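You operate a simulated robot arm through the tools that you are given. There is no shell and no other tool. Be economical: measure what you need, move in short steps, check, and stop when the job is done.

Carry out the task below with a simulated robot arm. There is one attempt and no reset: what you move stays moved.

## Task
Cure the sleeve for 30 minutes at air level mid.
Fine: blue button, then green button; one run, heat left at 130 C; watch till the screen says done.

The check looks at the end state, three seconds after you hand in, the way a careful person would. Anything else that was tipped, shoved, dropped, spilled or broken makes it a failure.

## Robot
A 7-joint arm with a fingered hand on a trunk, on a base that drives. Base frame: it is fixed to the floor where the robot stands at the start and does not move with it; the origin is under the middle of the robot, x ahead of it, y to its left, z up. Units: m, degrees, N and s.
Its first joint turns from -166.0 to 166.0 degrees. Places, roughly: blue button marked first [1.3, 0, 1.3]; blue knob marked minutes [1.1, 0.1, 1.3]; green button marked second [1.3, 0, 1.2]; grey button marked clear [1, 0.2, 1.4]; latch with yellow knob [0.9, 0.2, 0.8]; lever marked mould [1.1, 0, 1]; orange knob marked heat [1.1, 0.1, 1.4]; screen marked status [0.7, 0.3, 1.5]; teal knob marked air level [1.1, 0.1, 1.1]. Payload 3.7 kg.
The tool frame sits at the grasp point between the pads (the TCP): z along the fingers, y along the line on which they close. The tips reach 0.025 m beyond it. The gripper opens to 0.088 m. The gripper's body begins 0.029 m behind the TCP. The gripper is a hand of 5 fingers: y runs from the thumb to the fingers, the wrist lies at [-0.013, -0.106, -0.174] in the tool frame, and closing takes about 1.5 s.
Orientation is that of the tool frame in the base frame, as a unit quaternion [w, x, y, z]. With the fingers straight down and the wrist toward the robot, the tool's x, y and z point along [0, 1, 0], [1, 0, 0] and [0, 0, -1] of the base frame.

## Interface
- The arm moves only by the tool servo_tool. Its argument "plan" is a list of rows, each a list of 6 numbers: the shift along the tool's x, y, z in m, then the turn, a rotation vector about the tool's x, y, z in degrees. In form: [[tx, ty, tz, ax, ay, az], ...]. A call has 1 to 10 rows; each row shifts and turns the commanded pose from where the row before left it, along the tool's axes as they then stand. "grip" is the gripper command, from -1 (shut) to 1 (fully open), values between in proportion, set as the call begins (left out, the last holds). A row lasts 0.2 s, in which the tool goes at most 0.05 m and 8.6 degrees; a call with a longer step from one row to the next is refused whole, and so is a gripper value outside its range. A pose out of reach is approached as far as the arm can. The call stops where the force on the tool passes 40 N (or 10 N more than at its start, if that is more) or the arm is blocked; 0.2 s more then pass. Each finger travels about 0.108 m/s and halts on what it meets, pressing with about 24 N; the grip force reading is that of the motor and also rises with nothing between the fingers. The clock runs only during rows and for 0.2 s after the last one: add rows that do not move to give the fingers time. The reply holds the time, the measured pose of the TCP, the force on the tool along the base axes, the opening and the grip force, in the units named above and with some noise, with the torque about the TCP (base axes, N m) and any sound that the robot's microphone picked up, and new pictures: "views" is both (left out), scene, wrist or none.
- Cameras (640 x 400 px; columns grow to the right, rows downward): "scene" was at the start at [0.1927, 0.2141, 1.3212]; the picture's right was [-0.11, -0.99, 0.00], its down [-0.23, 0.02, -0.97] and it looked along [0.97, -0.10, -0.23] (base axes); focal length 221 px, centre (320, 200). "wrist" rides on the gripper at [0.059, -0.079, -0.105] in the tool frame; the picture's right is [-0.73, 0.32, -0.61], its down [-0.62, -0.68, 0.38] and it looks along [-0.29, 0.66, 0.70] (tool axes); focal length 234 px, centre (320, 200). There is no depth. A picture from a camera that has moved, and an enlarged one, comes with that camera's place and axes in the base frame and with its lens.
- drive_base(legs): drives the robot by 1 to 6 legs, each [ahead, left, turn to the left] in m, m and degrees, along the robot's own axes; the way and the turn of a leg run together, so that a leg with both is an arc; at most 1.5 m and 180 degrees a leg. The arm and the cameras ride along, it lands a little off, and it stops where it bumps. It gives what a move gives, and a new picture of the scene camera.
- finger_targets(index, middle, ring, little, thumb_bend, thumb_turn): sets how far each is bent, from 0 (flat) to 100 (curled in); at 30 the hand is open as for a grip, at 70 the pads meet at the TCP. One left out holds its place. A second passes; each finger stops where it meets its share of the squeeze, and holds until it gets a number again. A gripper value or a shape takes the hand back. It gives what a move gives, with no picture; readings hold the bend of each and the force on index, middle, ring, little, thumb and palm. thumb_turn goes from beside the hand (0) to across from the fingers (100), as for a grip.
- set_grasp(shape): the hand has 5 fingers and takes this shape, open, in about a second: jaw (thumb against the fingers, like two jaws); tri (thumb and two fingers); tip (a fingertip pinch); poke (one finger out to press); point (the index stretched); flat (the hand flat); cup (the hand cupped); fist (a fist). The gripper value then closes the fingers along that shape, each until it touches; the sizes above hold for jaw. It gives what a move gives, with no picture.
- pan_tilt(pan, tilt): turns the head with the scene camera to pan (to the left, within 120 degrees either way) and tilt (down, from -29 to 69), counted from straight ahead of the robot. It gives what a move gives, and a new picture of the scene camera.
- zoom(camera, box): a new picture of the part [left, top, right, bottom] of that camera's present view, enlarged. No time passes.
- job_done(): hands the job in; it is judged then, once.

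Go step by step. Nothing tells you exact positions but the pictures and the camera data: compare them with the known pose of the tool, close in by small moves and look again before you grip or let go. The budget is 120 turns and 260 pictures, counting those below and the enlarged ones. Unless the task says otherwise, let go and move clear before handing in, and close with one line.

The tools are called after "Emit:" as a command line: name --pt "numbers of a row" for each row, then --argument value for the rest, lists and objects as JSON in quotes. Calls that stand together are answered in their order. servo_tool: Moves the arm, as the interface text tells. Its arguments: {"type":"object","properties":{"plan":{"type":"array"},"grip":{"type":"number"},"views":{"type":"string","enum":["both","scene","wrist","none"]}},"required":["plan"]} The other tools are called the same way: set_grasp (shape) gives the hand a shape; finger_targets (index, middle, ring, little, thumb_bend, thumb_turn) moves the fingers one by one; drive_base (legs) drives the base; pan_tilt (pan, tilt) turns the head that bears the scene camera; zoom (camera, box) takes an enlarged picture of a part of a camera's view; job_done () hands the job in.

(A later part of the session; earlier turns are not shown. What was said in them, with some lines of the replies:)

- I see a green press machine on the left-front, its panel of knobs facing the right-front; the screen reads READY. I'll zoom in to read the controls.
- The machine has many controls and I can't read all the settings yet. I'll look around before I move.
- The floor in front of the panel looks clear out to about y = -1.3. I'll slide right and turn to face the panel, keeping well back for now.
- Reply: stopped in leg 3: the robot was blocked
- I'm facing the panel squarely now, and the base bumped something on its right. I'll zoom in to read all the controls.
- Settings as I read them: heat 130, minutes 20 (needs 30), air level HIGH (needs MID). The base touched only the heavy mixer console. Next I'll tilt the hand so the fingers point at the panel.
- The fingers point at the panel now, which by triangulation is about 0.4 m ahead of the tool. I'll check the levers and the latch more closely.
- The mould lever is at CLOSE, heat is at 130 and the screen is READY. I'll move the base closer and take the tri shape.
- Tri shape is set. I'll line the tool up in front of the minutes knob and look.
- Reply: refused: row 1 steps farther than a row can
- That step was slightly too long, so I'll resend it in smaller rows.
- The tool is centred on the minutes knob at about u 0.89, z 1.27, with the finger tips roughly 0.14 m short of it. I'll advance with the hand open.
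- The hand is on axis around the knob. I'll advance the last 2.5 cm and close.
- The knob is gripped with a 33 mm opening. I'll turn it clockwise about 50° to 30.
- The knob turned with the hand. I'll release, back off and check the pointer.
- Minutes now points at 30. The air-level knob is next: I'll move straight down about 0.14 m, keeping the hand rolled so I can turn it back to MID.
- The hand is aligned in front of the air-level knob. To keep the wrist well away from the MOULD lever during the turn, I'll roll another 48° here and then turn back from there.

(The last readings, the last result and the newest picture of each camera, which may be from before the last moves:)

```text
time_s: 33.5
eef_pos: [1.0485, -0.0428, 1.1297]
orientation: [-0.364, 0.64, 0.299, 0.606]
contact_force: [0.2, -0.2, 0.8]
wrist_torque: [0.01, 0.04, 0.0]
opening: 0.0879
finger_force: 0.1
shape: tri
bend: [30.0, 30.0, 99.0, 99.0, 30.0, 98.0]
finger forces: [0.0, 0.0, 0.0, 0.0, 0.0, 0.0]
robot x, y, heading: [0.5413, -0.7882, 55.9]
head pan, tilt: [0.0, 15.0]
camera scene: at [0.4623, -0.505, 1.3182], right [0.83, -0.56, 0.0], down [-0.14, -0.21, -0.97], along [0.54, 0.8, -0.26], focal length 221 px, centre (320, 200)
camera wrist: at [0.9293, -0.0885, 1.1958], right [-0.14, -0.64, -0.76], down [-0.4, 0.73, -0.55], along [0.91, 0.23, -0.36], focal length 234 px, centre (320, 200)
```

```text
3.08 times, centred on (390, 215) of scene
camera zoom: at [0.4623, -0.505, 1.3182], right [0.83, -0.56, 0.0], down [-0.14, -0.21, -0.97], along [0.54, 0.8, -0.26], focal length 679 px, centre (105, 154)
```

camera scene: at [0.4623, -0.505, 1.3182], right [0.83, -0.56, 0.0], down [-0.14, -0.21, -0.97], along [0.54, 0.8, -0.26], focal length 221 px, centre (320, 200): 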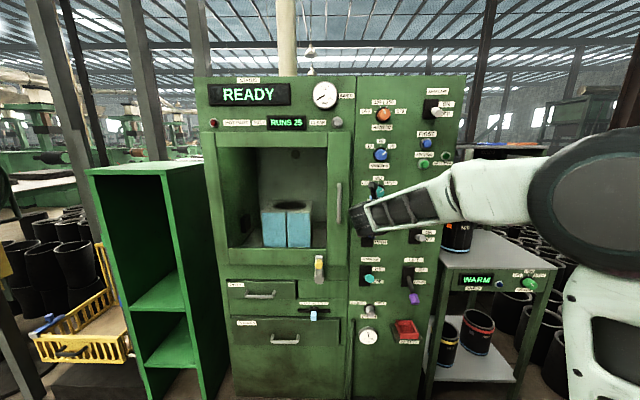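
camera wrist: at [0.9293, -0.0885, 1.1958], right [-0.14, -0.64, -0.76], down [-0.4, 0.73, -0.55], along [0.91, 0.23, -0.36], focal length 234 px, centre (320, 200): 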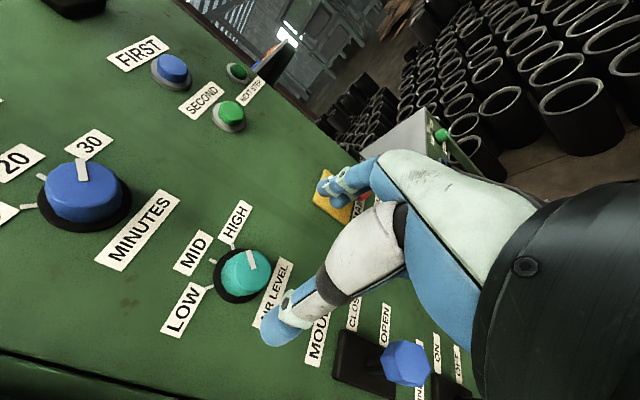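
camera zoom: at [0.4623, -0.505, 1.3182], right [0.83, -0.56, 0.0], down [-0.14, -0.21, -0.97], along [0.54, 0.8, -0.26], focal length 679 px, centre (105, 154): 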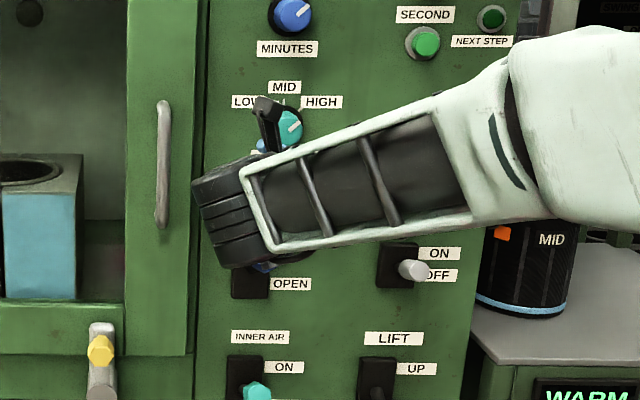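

Still centred (knob at u 0.893, z 1.132), and the mould lever is well below the hand. Advancing and closing.

Emit:
servo_tool --pt "0 0 0.03 0 0 0" --pt "0 0 0.03 0 0 0" --pt "0 0 0.03 0 0 0" --pt "0 0 0.02 0 0 0" --pt "0 0 0 0 0 0" --views "wrist"

Emit:
servo_tool --pt "0 0 0 0 0 0" --pt "0 0 0 0 0 0" --pt "0 0 0 0 0 0" --pt "0 0 0 0 0 0" --pt "0 0 0 0 0 0" --pt "0 0 0 0 0 0" --pt "0 0 0 0 0 0" --grip -0.6 --views "wrist"

```text
time_s: 34.7
eef_pos: [1.1065, 0.049, 1.1304]
orientation: [-0.365, 0.641, 0.299, 0.606]
contact_force: [-0.1, -0.2, 0.1]
wrist_torque: [0.04, 0.01, -0.01]
opening: 0.0876
finger_force: 0.1
shape: tri
bend: [30.0, 30.0, 99.0, 99.0, 30.0, 98.0]
finger forces: [0.0, 0.0, 0.1, 0.1, 0.0, 0.0]
robot x, y, heading: [0.5428, -0.7922, 55.8]
head pan, tilt: [0.0, 15.0]
camera wrist: at [0.9899, 0.0027, 1.1954], right [-0.14, -0.64, -0.76], down [-0.4, 0.73, -0.55], along [0.91, 0.23, -0.36], focal length 234 px, centre (320, 200)
```

wrist: 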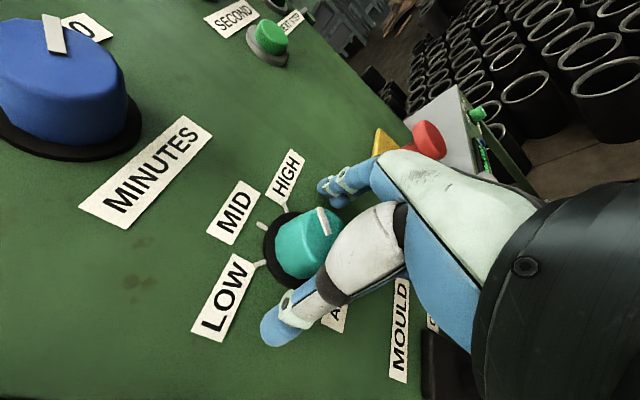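

```text
time_s: 36.3
eef_pos: [1.1086, 0.0487, 1.1291]
orientation: [-0.364, 0.641, 0.299, 0.606]
contact_force: [0.1, 0.5, -0.6]
wrist_torque: [0.03, -0.03, 0.02]
opening: 0.0333
finger_force: 23.8
shape: tri
bend: [74.0, 50.0, 100.0, 100.0, 73.0, 100.0]
finger forces: [10.4, 10.7, 0.0, 0.0, 21.8, 0.0]
robot x, y, heading: [0.5435, -0.7884, 56.1]
head pan, tilt: [0.0, 15.0]
camera wrist: at [0.9898, 0.0026, 1.1954], right [-0.14, -0.64, -0.76], down [-0.4, 0.73, -0.55], along [0.91, 0.23, -0.36], focal length 234 px, centre (320, 200)
```

wrist: 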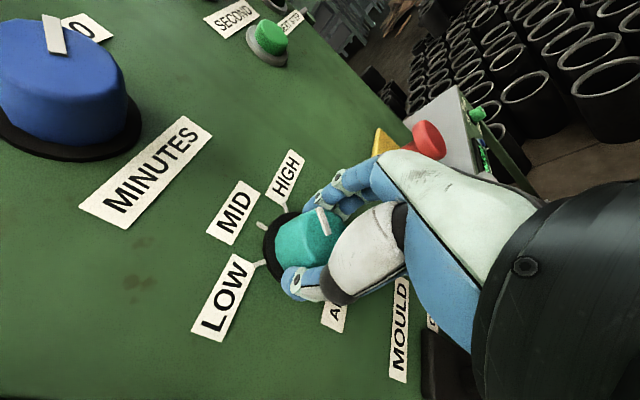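

Gripped. I'll turn counter-clockwise about 47° to MID, then release and back off.

Emit:
servo_tool --pt "0 0 0 0 0 -8" --pt "0 0 0 0 0 -8" --pt "0 0 0 0 0 -8" --pt "0 0 0 0 0 -8" --pt "0 0 0 0 0 -8" --pt "0 0 0 0 0 -7.5" --pt "0 0 0 0 0 0" --views "wrist"

Emit:
servo_tool --pt "0 0 0 0 0 0" --pt "0 0 0 0 0 0" --pt "0 0 0 0 0 0" --pt "0 0 0 0 0 0" --pt "0 0 0 0 0 0" --pt "0 0 -0.03 0 0 0" --pt "0 0 -0.04 0 0 0" --pt "0 0 -0.04 0 0 0" --pt "0 0 0 0 0 0" --grip 1

Emit:
zoom --camera "scene" --box '[340, 90, 460, 230]'

```text
time_s: 37.9
eef_pos: [1.1086, 0.0476, 1.129]
orientation: [-0.089, 0.466, 0.531, 0.701]
contact_force: [-3.3, -2.8, -1.7]
wrist_torque: [-0.04, 0.06, 0.0]
opening: 0.0333
finger_force: 23.7
shape: tri
bend: [74.0, 50.0, 100.0, 100.0, 73.0, 100.0]
finger forces: [10.6, 11.2, 0.0, 0.0, 23.9, 0.1]
robot x, y, heading: [0.5415, -0.7876, 56.0]
head pan, tilt: [0.0, 15.0]
camera wrist: at [0.9692, 0.0169, 1.1204], right [0.26, -0.91, -0.33], down [0.14, 0.37, -0.92], along [0.96, 0.19, 0.22], focal length 234 px, centre (320, 200)
```

wrist: 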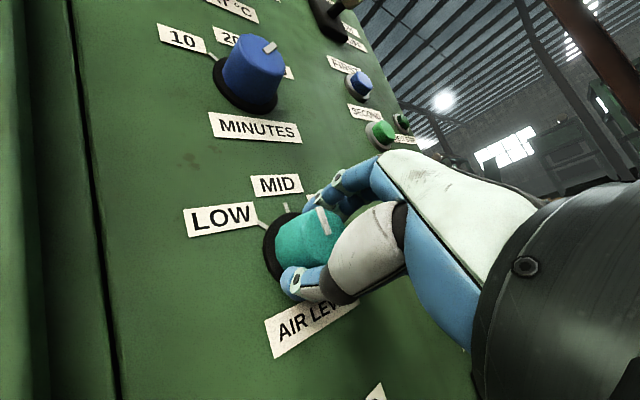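

```text
time_s: 39.9
eef_pos: [1.0472, -0.0418, 1.1306]
orientation: [-0.089, 0.466, 0.531, 0.702]
contact_force: [-0.2, 0.6, -0.2]
wrist_torque: [-0.02, 0.01, 0.02]
opening: 0.0877
finger_force: 0.0
shape: tri
bend: [30.0, 30.0, 99.0, 99.0, 30.0, 98.0]
finger forces: [0.0, 0.0, 0.0, 0.0, 0.1, 0.0]
robot x, y, heading: [0.5405, -0.7933, 55.9]
head pan, tilt: [0.0, 15.0]
camera scene: at [0.4623, -0.505, 1.3182], right [0.83, -0.56, 0.0], down [-0.14, -0.21, -0.97], along [0.54, 0.8, -0.26], focal length 221 px, centre (320, 200)
camera wrist: at [0.9073, -0.0742, 1.1209], right [0.26, -0.91, -0.33], down [0.13, 0.37, -0.92], along [0.96, 0.19, 0.22], focal length 234 px, centre (320, 200)
```

scene: 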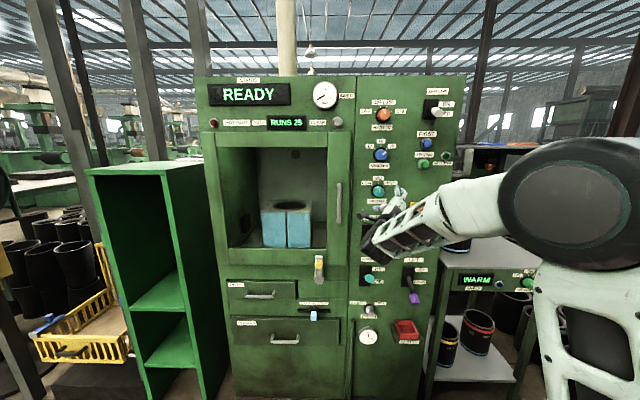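
wrist: 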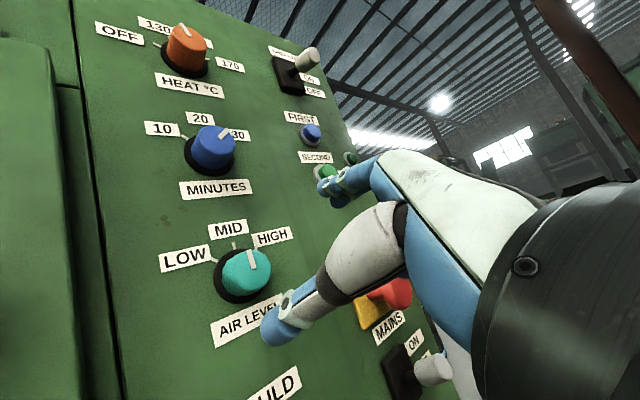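

```text
2.86 times, centred on (400, 160) of scene
camera zoom: at [0.4623, -0.505, 1.3182], right [0.83, -0.56, 0.0], down [-0.14, -0.21, -0.97], along [0.54, 0.8, -0.26], focal length 631 px, centre (91, 314)
```

zoom: 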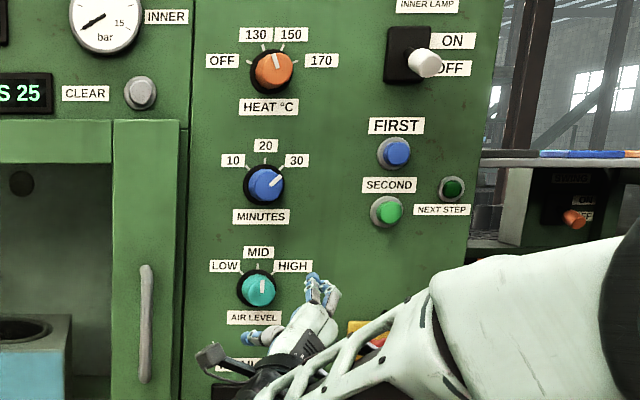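

Air level is at MID, minutes 30, heat 130. I'll roll the hand back upright, take the poke shape and go in front of the blue FIRST button (about u 1.057, z 1.309).

Emit:
servo_tool --pt "0 0 -0.03 0 0 -8" --pt "0 0 0 0 0 -8" --pt "0 0 0 0 0 -8" --pt "0 0 0 0 0 -8" --pt "0 0 0 0 0 -8" --pt "0 0 0 0 0 -8.3" --pt "0 0.045 0 0 0 0" --pt "0 0.045 0 0 0 0" --pt "0 0.045 0 0 0 0" --pt "0 0.045 0 0 0 0" --views "none"

Emit:
servo_tool --pt "-0.04 0 0 0 0 0" --pt "-0.04 0 0 0 0 0" --pt "-0.04 0 0 0 0 0" --pt "-0.04 0 0 0 0 0" --pt "0 0 0 0 0 0" --views "none"

Emit:
set_grasp --shape "poke"

Emit:
servo_tool --pt "0 0 0 0 0 0"

Emit:
zoom --camera "scene" --box '[370, 80, 490, 230]'

```text
time_s: 42.1
eef_pos: [1.0318, -0.0668, 1.3095]
orientation: [0.206, 0.208, 0.676, 0.677]
contact_force: [0.2, 0.3, -0.5]
wrist_torque: [0.0, -0.02, -0.03]
opening: 0.0879
finger_force: 0.0
shape: tri
bend: [30.0, 30.0, 99.0, 99.0, 30.0, 98.0]
finger forces: [0.0, 0.0, 0.1, 0.0, 0.0, 0.0]
robot x, y, heading: [0.5402, -0.7907, 55.7]
head pan, tilt: [0.0, 15.0]
```

```text
time_s: 43.3
eef_pos: [1.1645, -0.1575, 1.3093]
orientation: [0.206, 0.209, 0.675, 0.676]
contact_force: [0.5, -0.4, -0.2]
wrist_torque: [0.02, -0.02, 0.0]
opening: 0.0877
finger_force: 0.1
shape: tri
bend: [30.0, 30.0, 99.0, 99.0, 30.0, 98.0]
finger forces: [0.0, 0.0, 0.1, 0.1, 0.1, 0.1]
robot x, y, heading: [0.5424, -0.7875, 56.2]
head pan, tilt: [0.0, 15.0]
```

```text
time_s: 44.2
eef_pos: [1.1639, -0.1566, 1.3091]
orientation: [0.205, 0.208, 0.676, 0.677]
contact_force: [-1.4, -0.4, 0.8]
wrist_torque: [-0.06, 0.01, -0.03]
opening: 0.0
finger_force: 0.1
shape: poke
bend: [70.0, 70.0, 99.0, 99.0, 100.0, 100.0]
finger forces: [0.0, 0.1, 0.1, 0.0, 0.0, 0.0]
robot x, y, heading: [0.5432, -0.7874, 55.9]
head pan, tilt: [0.0, 15.0]
```

```text
time_s: 44.6
eef_pos: [1.1629, -0.1562, 1.3097]
orientation: [0.206, 0.208, 0.676, 0.676]
contact_force: [0.5, -0.7, -0.5]
wrist_torque: [0.06, 0.01, 0.01]
opening: 0.0002
finger_force: 0.2
shape: poke
bend: [70.0, 70.0, 99.0, 99.0, 100.0, 100.0]
finger forces: [0.0, 0.0, 0.0, 0.0, 0.0, 0.0]
robot x, y, heading: [0.5455, -0.7859, 56.0]
head pan, tilt: [0.0, 15.0]
camera scene: at [0.4623, -0.505, 1.3182], right [0.83, -0.56, 0.0], down [-0.14, -0.21, -0.97], along [0.54, 0.8, -0.26], focal length 221 px, centre (320, 200)
camera wrist: at [1.0558, -0.2101, 1.2298], right [0.26, -0.91, 0.32], down [0.73, -0.03, -0.68], along [0.63, 0.41, 0.66], focal length 234 px, centre (320, 200)
```

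scene: 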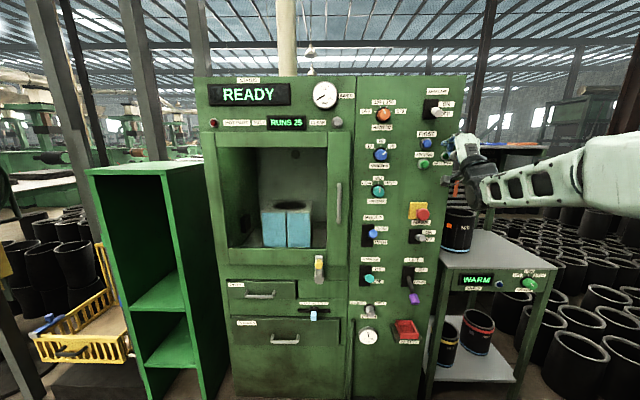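
wrist: 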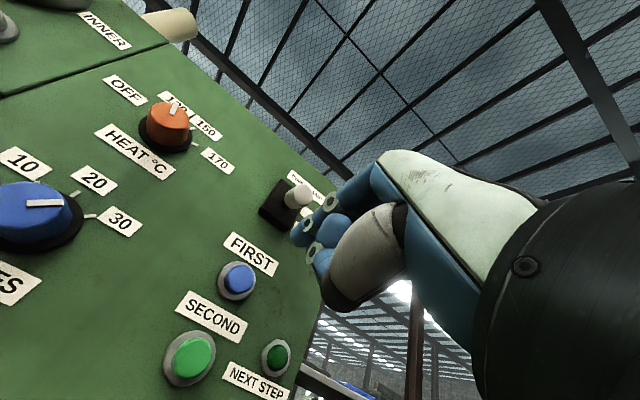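

```text
2.67 times, centred on (430, 155) of scene
camera zoom: at [0.4623, -0.505, 1.3182], right [0.83, -0.56, 0.0], down [-0.14, -0.21, -0.97], along [0.54, 0.8, -0.26], focal length 589 px, centre (27, 320)
```

zoom: 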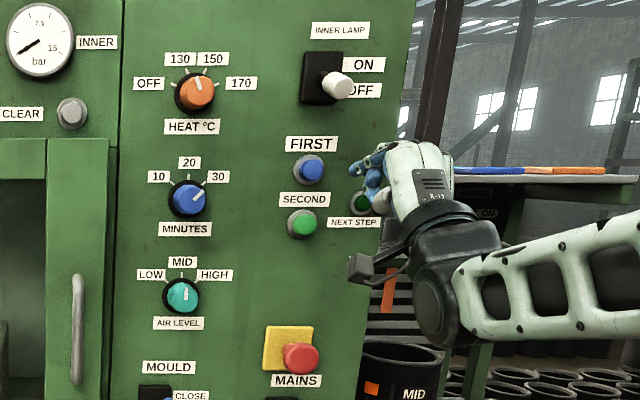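

The two bent fingertips straddle the TCP axis, which is lined up with the blue button. I'll approach it in steps until there's contact.

Emit:
servo_tool --pt "-0.004 0.001 0.03 0 0 0" --pt "0 0 0.03 0 0 0" --pt "0 0 0.03 0 0 0" --pt "0 0 0.025 0 0 0" --pt "0 0 0 0 0 0"

Emit:
zoom --camera "scene" --box '[390, 110, 460, 190]'

```text
time_s: 45.8
eef_pos: [1.2319, -0.0641, 1.3109]
orientation: [0.205, 0.208, 0.676, 0.677]
contact_force: [-0.1, 0.3, 0.1]
wrist_torque: [-0.02, -0.02, 0.01]
opening: 0.0001
finger_force: 0.0
shape: poke
bend: [70.0, 70.0, 99.0, 99.0, 100.0, 100.0]
finger forces: [0.0, 0.0, 0.1, 0.1, 0.1, 0.1]
robot x, y, heading: [0.5413, -0.789, 56.2]
head pan, tilt: [0.0, 15.0]
camera scene: at [0.4623, -0.5051, 1.3182], right [0.83, -0.56, 0.0], down [-0.14, -0.21, -0.97], along [0.54, 0.8, -0.26], focal length 221 px, centre (320, 200)
camera wrist: at [1.1248, -0.1171, 1.2305], right [0.26, -0.91, 0.32], down [0.73, -0.03, -0.68], along [0.63, 0.41, 0.66], focal length 234 px, centre (320, 200)
```

scene: 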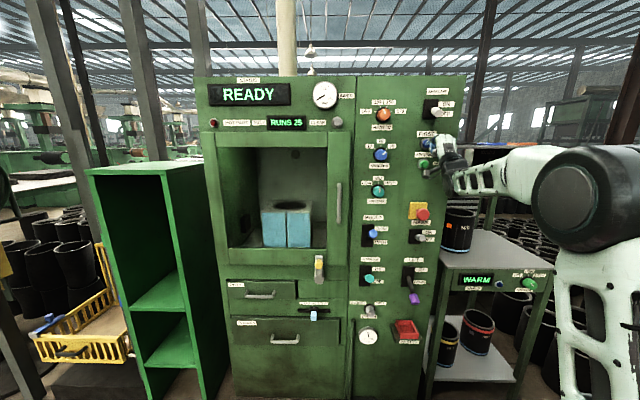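
wrist: 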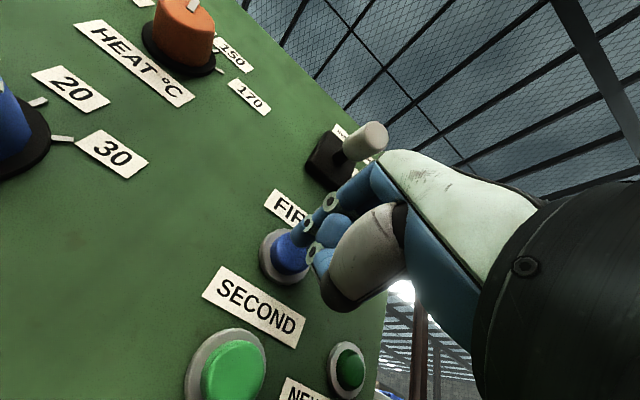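

```text
5.00 times, centred on (425, 150) of scene
camera zoom: at [0.4623, -0.5051, 1.3182], right [0.83, -0.56, 0.0], down [-0.14, -0.21, -0.97], along [0.54, 0.8, -0.26], focal length 1104 px, centre (-205, 450)
```

zoom: 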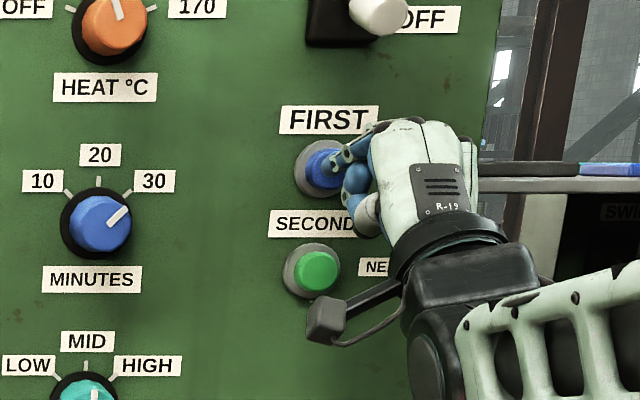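

Right on the blue button, with the lamp lever clear above the hand. Now I'll press gently.

Emit:
servo_tool --pt "0 0 0.008 0 0 0" --pt "0 0 0.008 0 0 0" --pt "0 0 0 0 0 0" --views "wrist"

```text
time_s: 46.6
eef_pos: [1.2399, -0.0518, 1.3126]
orientation: [0.207, 0.208, 0.675, 0.677]
contact_force: [-9.8, -12.8, 0.7]
wrist_torque: [0.03, 0.0, -0.1]
opening: 0.0
finger_force: 0.0
shape: poke
bend: [70.0, 70.0, 99.0, 99.0, 100.0, 100.0]
finger forces: [4.4, 11.9, 0.1, 0.1, 0.0, 0.0]
robot x, y, heading: [0.5379, -0.7938, 56.2]
head pan, tilt: [0.0, 15.0]
heard: click
camera wrist: at [1.1328, -0.1054, 1.232], right [0.26, -0.91, 0.32], down [0.73, -0.03, -0.68], along [0.63, 0.41, 0.66], focal length 234 px, centre (320, 200)
```

wrist: 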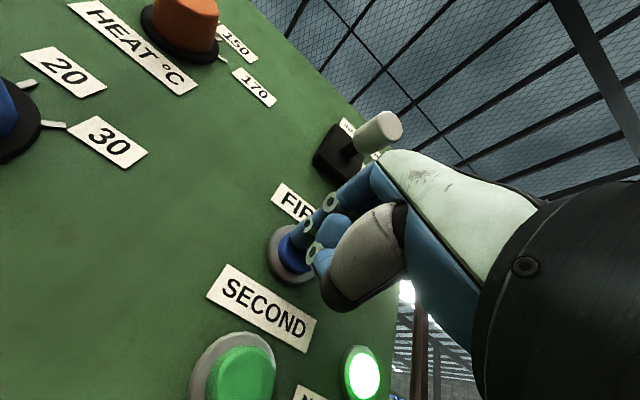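

It clicked and the NEXT STEP lamp lit. I'll back off, move down to the green button and check the screen.

Emit:
servo_tool --pt "0 0 -0.035 0 0 0" --pt "0 -0.038 0 0 0 0" --pt "0 -0.037 0 0 0 0" --pt "0 0 0 0 0 0"

Emit:
zoom --camera "scene" --box '[390, 110, 460, 190]'

Emit:
zoom --camera "scene" --box '[200, 75, 370, 255]'

```text
time_s: 47.6
eef_pos: [1.2213, -0.0802, 1.2331]
orientation: [0.205, 0.209, 0.676, 0.677]
contact_force: [0.6, 0.5, 0.1]
wrist_torque: [-0.02, 0.0, -0.03]
opening: 0.0001
finger_force: 0.1
shape: poke
bend: [70.0, 70.0, 99.0, 99.0, 100.0, 100.0]
finger forces: [0.0, 0.0, 0.0, 0.0, 0.0, 0.0]
robot x, y, heading: [0.5385, -0.7963, 55.9]
head pan, tilt: [0.0, 15.0]
camera scene: at [0.4623, -0.505, 1.3182], right [0.83, -0.56, 0.0], down [-0.14, -0.21, -0.97], along [0.54, 0.8, -0.26], focal length 221 px, centre (320, 200)
camera wrist: at [1.1142, -0.1335, 1.1543], right [0.26, -0.91, 0.32], down [0.73, -0.03, -0.68], along [0.63, 0.41, 0.66], focal length 234 px, centre (320, 200)
```

scene: 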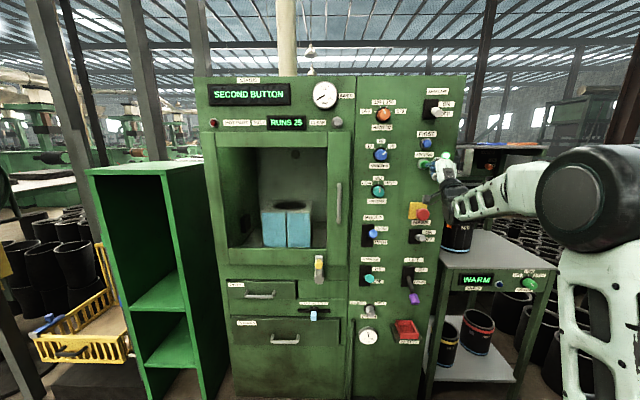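
wrist: 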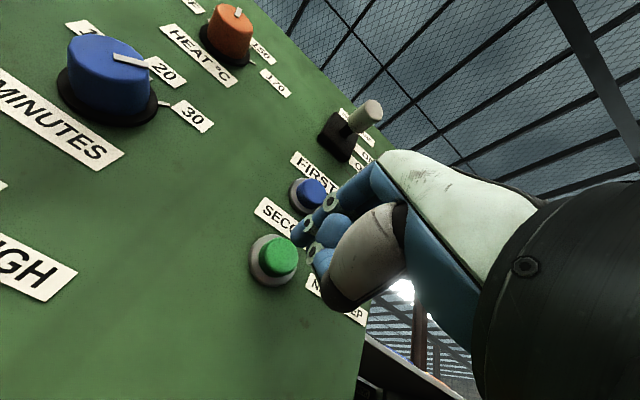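

```text
5.00 times, centred on (425, 150) of scene
camera zoom: at [0.4623, -0.505, 1.3182], right [0.83, -0.56, 0.0], down [-0.14, -0.21, -0.97], along [0.54, 0.8, -0.26], focal length 1104 px, centre (-205, 450)
```

zoom: 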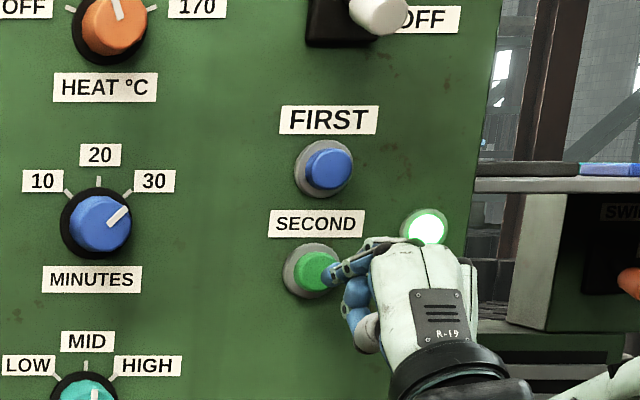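

```text
2.22 times, centred on (285, 165) of scene
camera zoom: at [0.4623, -0.505, 1.3182], right [0.83, -0.56, 0.0], down [-0.14, -0.21, -0.97], along [0.54, 0.8, -0.26], focal length 491 px, centre (398, 278)
```

zoom: 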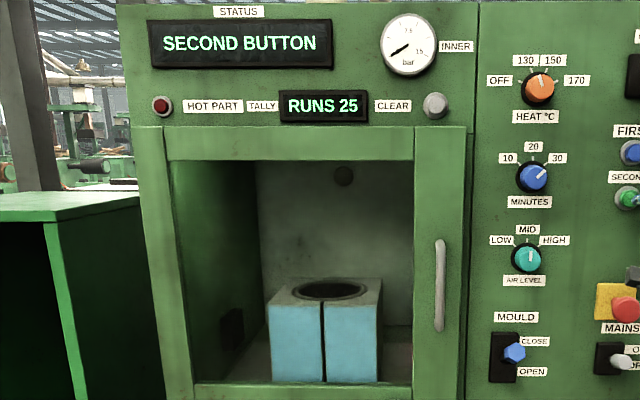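

The screen says SECOND BUTTON and the fingertips are in front of the green button. Pressing it now.

Emit:
servo_tool --pt "0 0.002 0.02 0 0 0" --pt "0 0 0.008 0 0 0" --pt "0 0 0.007 0 0 0" --pt "0 0 0 0 0 0"

Emit:
zoom --camera "scene" --box '[200, 75, 370, 255]'

```text
time_s: 48.6
eef_pos: [1.2411, -0.0516, 1.2386]
orientation: [0.205, 0.207, 0.675, 0.678]
contact_force: [-10.9, -14.8, 2.9]
wrist_torque: [0.02, -0.01, -0.12]
opening: 0.0
finger_force: 0.1
shape: poke
bend: [70.0, 70.0, 99.0, 99.0, 100.0, 100.0]
finger forces: [3.5, 15.1, 0.0, 0.1, 0.1, 0.1]
robot x, y, heading: [0.5405, -0.7924, 55.9]
head pan, tilt: [0.0, 15.0]
heard: click
camera scene: at [0.4615, -0.506, 1.3183], right [0.83, -0.56, 0.0], down [-0.14, -0.21, -0.97], along [0.54, 0.8, -0.26], focal length 221 px, centre (320, 200)
camera wrist: at [1.1328, -0.1051, 1.1591], right [0.26, -0.91, 0.32], down [0.73, -0.03, -0.68], along [0.63, 0.41, 0.66], focal length 234 px, centre (320, 200)
```

scene: 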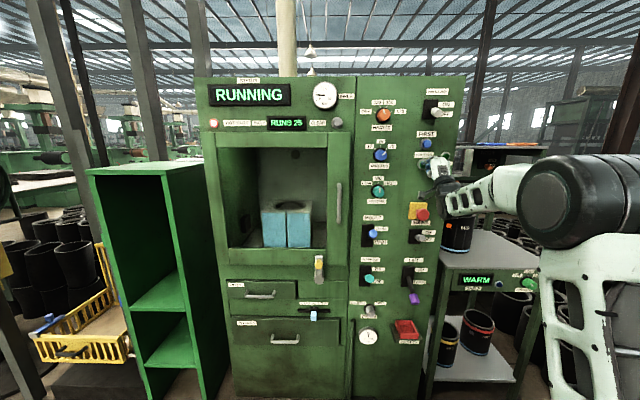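
wrist: 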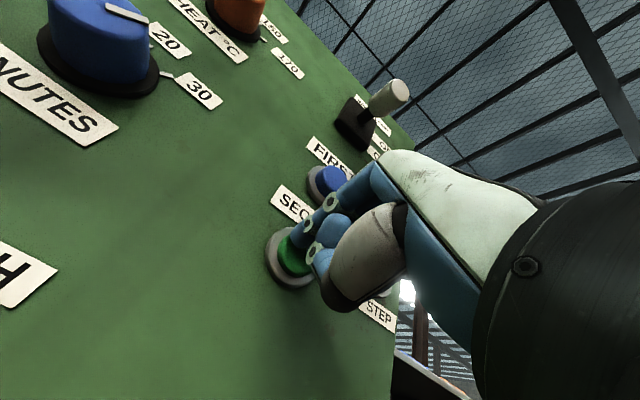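

```text
2.22 times, centred on (285, 165) of scene
camera zoom: at [0.4615, -0.506, 1.3183], right [0.83, -0.56, 0.0], down [-0.14, -0.21, -0.97], along [0.54, 0.8, -0.26], focal length 491 px, centre (398, 278)
```

zoom: 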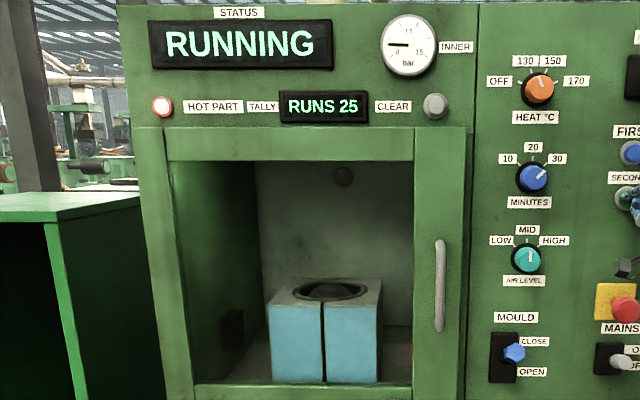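

RUNNING, and the inner gauge is rising. I'll back the hand well clear and watch the screen.

Emit:
servo_tool --pt "0 0 -0.04 0 0 0" --pt "0 0 -0.04 0 0 0" --pt "0 0 -0.04 0 0 0" --pt "0 0 -0.04 0 0 0" --pt "0 0 -0.04 0 0 0" --pt "0 0 0 0 0 0" --pt "0 0 0 0 0 0" --pt "0 0 0 0 0 0" --pt "0 0 0 0 0 0" --pt "0 0 0 0 0 0" --views "none"

Emit:
servo_tool --pt "0 0 0 0 0 0" --pt "0 0 0 0 0 0" --pt "0 0 0 0 0 0" --pt "0 0 0 0 0 0" --pt "0 0 0 0 0 0" --pt "0 0 0 0 0 0" --pt "0 0 0 0 0 0" --pt "0 0 0 0 0 0" --pt "0 0 0 0 0 0" --pt "0 0 0 0 0 0" --views "scene"

Emit:
zoom --camera "scene" --box '[200, 75, 470, 255]'

```text
time_s: 50.8
eef_pos: [1.1271, -0.2157, 1.2368]
orientation: [0.205, 0.208, 0.676, 0.677]
contact_force: [-1.1, -0.4, 0.2]
wrist_torque: [-0.02, -0.02, 0.01]
opening: 0.0
finger_force: 0.1
shape: poke
bend: [70.0, 70.0, 99.0, 99.0, 100.0, 100.0]
finger forces: [0.0, 0.0, 0.1, 0.1, 0.1, 0.1]
robot x, y, heading: [0.5419, -0.7912, 56.1]
head pan, tilt: [0.0, 15.0]
```

```text
time_s: 53.0
eef_pos: [1.1281, -0.2157, 1.236]
orientation: [0.205, 0.208, 0.676, 0.677]
contact_force: [0.1, -0.3, 0.2]
wrist_torque: [-0.01, 0.02, -0.01]
opening: 0.0
finger_force: 0.0
shape: poke
bend: [70.0, 70.0, 99.0, 99.0, 100.0, 100.0]
finger forces: [0.0, 0.1, 0.0, 0.1, 0.0, 0.0]
robot x, y, heading: [0.5414, -0.7908, 56.1]
head pan, tilt: [0.0, 15.0]
camera scene: at [0.4623, -0.505, 1.3182], right [0.83, -0.56, 0.0], down [-0.14, -0.21, -0.97], along [0.54, 0.8, -0.26], focal length 221 px, centre (320, 200)
```

scene: 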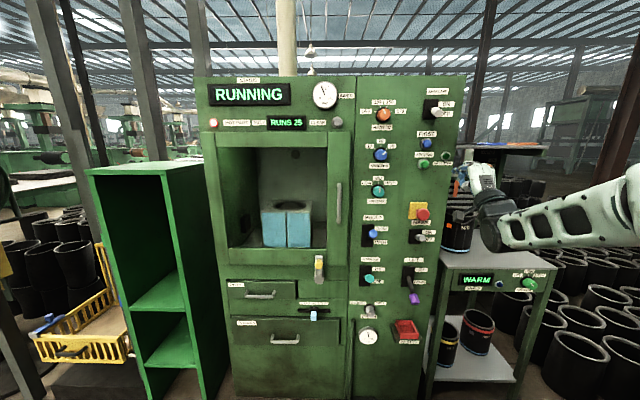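

```text
2.22 times, centred on (335, 165) of scene
camera zoom: at [0.4623, -0.505, 1.3182], right [0.83, -0.56, 0.0], down [-0.14, -0.21, -0.97], along [0.54, 0.8, -0.26], focal length 491 px, centre (287, 278)
```

zoom: 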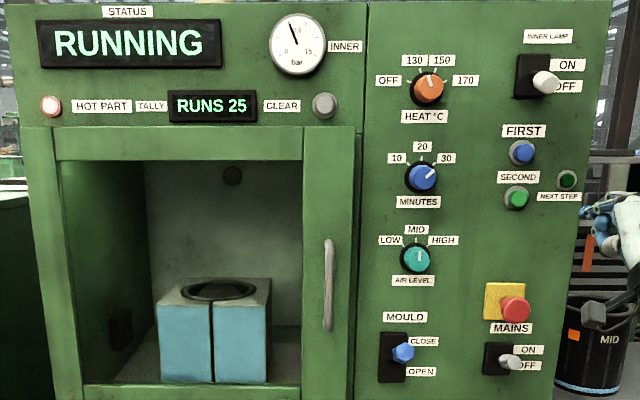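

The hand is clear and the machine is still RUNNING. Waiting.

Emit:
servo_tool --pt "0 0 0 0 0 0" --pt "0 0 0 0 0 0" --pt "0 0 0 0 0 0" --pt "0 0 0 0 0 0" --pt "0 0 0 0 0 0" --pt "0 0 0 0 0 0" --pt "0 0 0 0 0 0" --pt "0 0 0 0 0 0" --pt "0 0 0 0 0 0" --pt "0 0 0 0 0 0" --views "none"

Emit:
servo_tool --pt "0 0 0 0 0 0" --pt "0 0 0 0 0 0" --pt "0 0 0 0 0 0" --pt "0 0 0 0 0 0" --pt "0 0 0 0 0 0" --pt "0 0 0 0 0 0" --pt "0 0 0 0 0 0" --pt "0 0 0 0 0 0" --pt "0 0 0 0 0 0" --pt "0 0 0 0 0 0" --views "none"

Emit:
servo_tool --pt "0 0 0 0 0 0" --pt "0 0 0 0 0 0" --pt "0 0 0 0 0 0" --pt "0 0 0 0 0 0" --pt "0 0 0 0 0 0" --pt "0 0 0 0 0 0" --pt "0 0 0 0 0 0" --pt "0 0 0 0 0 0" --pt "0 0 0 0 0 0" --pt "0 0 0 0 0 0" --views "none"

Emit:
zoom --camera "scene" --box '[200, 75, 470, 255]'

```text
time_s: 55.2
eef_pos: [1.1296, -0.2163, 1.2359]
orientation: [0.205, 0.208, 0.676, 0.677]
contact_force: [0.0, 0.2, 0.5]
wrist_torque: [0.0, -0.02, 0.05]
opening: 0.0
finger_force: 0.0
shape: poke
bend: [70.0, 70.0, 99.0, 99.0, 100.0, 100.0]
finger forces: [0.0, 0.0, 0.0, 0.0, 0.0, 0.1]
robot x, y, heading: [0.5407, -0.7906, 55.9]
head pan, tilt: [0.0, 15.0]
```

```text
time_s: 57.4
eef_pos: [1.1284, -0.2156, 1.2358]
orientation: [0.206, 0.208, 0.676, 0.677]
contact_force: [0.0, 0.3, -0.1]
wrist_torque: [0.03, -0.01, 0.0]
opening: 0.0
finger_force: 0.1
shape: poke
bend: [70.0, 70.0, 99.0, 99.0, 100.0, 100.0]
finger forces: [0.0, 0.0, 0.0, 0.0, 0.0, 0.0]
robot x, y, heading: [0.5368, -0.7887, 56.0]
head pan, tilt: [0.0, 15.0]
```

```text
time_s: 59.6
eef_pos: [1.1279, -0.2154, 1.2362]
orientation: [0.205, 0.207, 0.676, 0.677]
contact_force: [-0.5, -0.4, -0.5]
wrist_torque: [0.02, 0.0, 0.02]
opening: 0.0002
finger_force: 0.0
shape: poke
bend: [70.0, 70.0, 99.0, 99.0, 100.0, 100.0]
finger forces: [0.0, 0.0, 0.0, 0.0, 0.1, 0.0]
robot x, y, heading: [0.5377, -0.7912, 56.0]
head pan, tilt: [0.0, 15.0]
```

```text
2.22 times, centred on (335, 165) of scene
camera zoom: at [0.4623, -0.505, 1.3182], right [0.83, -0.56, 0.0], down [-0.14, -0.21, -0.97], along [0.54, 0.8, -0.26], focal length 491 px, centre (287, 278)
```

zoom: 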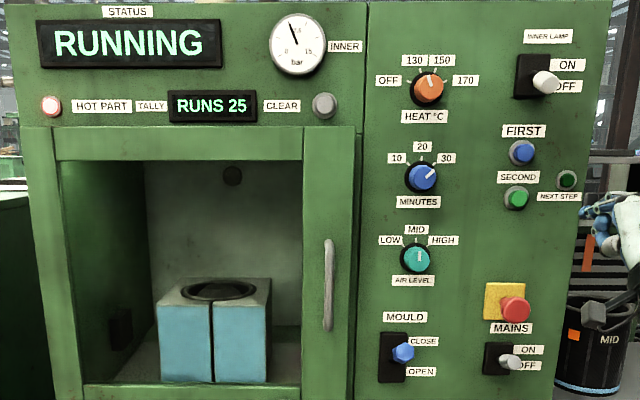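

Still RUNNING, with the gauge steady. I'll keep watching.

Emit:
servo_tool --pt "0 0 0 0 0 0" --pt "0 0 0 0 0 0" --pt "0 0 0 0 0 0" --pt "0 0 0 0 0 0" --pt "0 0 0 0 0 0" --pt "0 0 0 0 0 0" --pt "0 0 0 0 0 0" --pt "0 0 0 0 0 0" --pt "0 0 0 0 0 0" --pt "0 0 0 0 0 0" --views "none"

Emit:
servo_tool --pt "0 0 0 0 0 0" --pt "0 0 0 0 0 0" --pt "0 0 0 0 0 0" --pt "0 0 0 0 0 0" --pt "0 0 0 0 0 0" --pt "0 0 0 0 0 0" --pt "0 0 0 0 0 0" --pt "0 0 0 0 0 0" --pt "0 0 0 0 0 0" --pt "0 0 0 0 0 0" --views "none"

Emit:
servo_tool --pt "0 0 0 0 0 0" --pt "0 0 0 0 0 0" --pt "0 0 0 0 0 0" --pt "0 0 0 0 0 0" --pt "0 0 0 0 0 0" --pt "0 0 0 0 0 0" --pt "0 0 0 0 0 0" --pt "0 0 0 0 0 0" --pt "0 0 0 0 0 0" --pt "0 0 0 0 0 0" --views "none"

Emit:
servo_tool --pt "0 0 0 0 0 0" --pt "0 0 0 0 0 0" --pt "0 0 0 0 0 0" --pt "0 0 0 0 0 0" --pt "0 0 0 0 0 0" --pt "0 0 0 0 0 0" --pt "0 0 0 0 0 0" --pt "0 0 0 0 0 0" --pt "0 0 0 0 0 0" --pt "0 0 0 0 0 0" --views "none"

Emit:
servo_tool --pt "0 0 0 0 0 0" --pt "0 0 0 0 0 0" --pt "0 0 0 0 0 0" --pt "0 0 0 0 0 0" --pt "0 0 0 0 0 0" --pt "0 0 0 0 0 0" --pt "0 0 0 0 0 0" --pt "0 0 0 0 0 0" --pt "0 0 0 0 0 0" --pt "0 0 0 0 0 0" --views "none"

Emit:
zoom --camera "scene" --box '[200, 75, 470, 255]'

```text
time_s: 61.8
eef_pos: [1.1276, -0.2166, 1.2351]
orientation: [0.205, 0.208, 0.676, 0.677]
contact_force: [1.1, 0.9, -0.2]
wrist_torque: [0.0, -0.04, -0.02]
opening: 0.0003
finger_force: 0.0
shape: poke
bend: [70.0, 70.0, 99.0, 99.0, 100.0, 100.0]
finger forces: [0.1, 0.0, 0.0, 0.0, 0.1, 0.0]
robot x, y, heading: [0.542, -0.7895, 56.0]
head pan, tilt: [0.0, 15.0]
```

```text
time_s: 64.0
eef_pos: [1.1276, -0.2152, 1.2343]
orientation: [0.205, 0.207, 0.676, 0.677]
contact_force: [-0.3, -0.5, 0.8]
wrist_torque: [0.01, -0.01, 0.03]
opening: 0.0
finger_force: 0.1
shape: poke
bend: [70.0, 70.0, 99.0, 99.0, 100.0, 100.0]
finger forces: [0.0, 0.0, 0.0, 0.0, 0.0, 0.0]
robot x, y, heading: [0.5414, -0.7893, 56.0]
head pan, tilt: [0.0, 15.0]
```

```text
time_s: 66.2
eef_pos: [1.1279, -0.2161, 1.2361]
orientation: [0.207, 0.208, 0.676, 0.676]
contact_force: [0.5, 0.1, -0.6]
wrist_torque: [-0.02, -0.02, -0.02]
opening: 0.0001
finger_force: 0.0
shape: poke
bend: [70.0, 70.0, 99.0, 99.0, 100.0, 100.0]
finger forces: [0.1, 0.0, 0.0, 0.1, 0.1, 0.0]
robot x, y, heading: [0.5441, -0.7918, 55.9]
head pan, tilt: [0.0, 15.0]
```

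```text
time_s: 68.4
eef_pos: [1.1287, -0.2158, 1.2356]
orientation: [0.206, 0.209, 0.675, 0.677]
contact_force: [0.1, 0.6, 0.0]
wrist_torque: [-0.03, 0.01, 0.0]
opening: 0.0002
finger_force: 0.0
shape: poke
bend: [70.0, 70.0, 99.0, 99.0, 100.0, 100.0]
finger forces: [0.0, 0.0, 0.0, 0.1, 0.0, 0.0]
robot x, y, heading: [0.5423, -0.7914, 55.9]
head pan, tilt: [0.0, 15.0]
```

```text
time_s: 70.6
eef_pos: [1.1284, -0.215, 1.2374]
orientation: [0.207, 0.209, 0.675, 0.676]
contact_force: [-0.3, -0.2, 1.1]
wrist_torque: [-0.01, 0.01, 0.02]
opening: 0.0
finger_force: 0.1
shape: poke
bend: [70.0, 70.0, 99.0, 99.0, 100.0, 100.0]
finger forces: [0.0, 0.0, 0.0, 0.0, 0.0, 0.0]
robot x, y, heading: [0.5414, -0.7878, 56.0]
head pan, tilt: [0.0, 15.0]
```

```text
2.22 times, centred on (335, 165) of scene
camera zoom: at [0.4623, -0.505, 1.3182], right [0.83, -0.56, 0.0], down [-0.14, -0.21, -0.97], along [0.54, 0.8, -0.26], focal length 491 px, centre (287, 278)
```

zoom: 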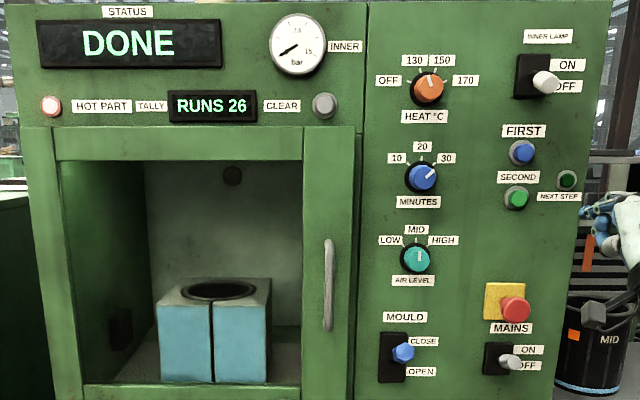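

The screen says DONE, the tally reads 26 (one run), and the hand is clear. Handing in.

Emit:
job_done

```text
The job is handed in.
```

The sleeve was cured in one run: minutes set to 30, air level at MID, heat left at 130 C, blue then green pressed, and the screen says DONE. While moving into position, the base bumped the mixer console once; it looked undisturbed.
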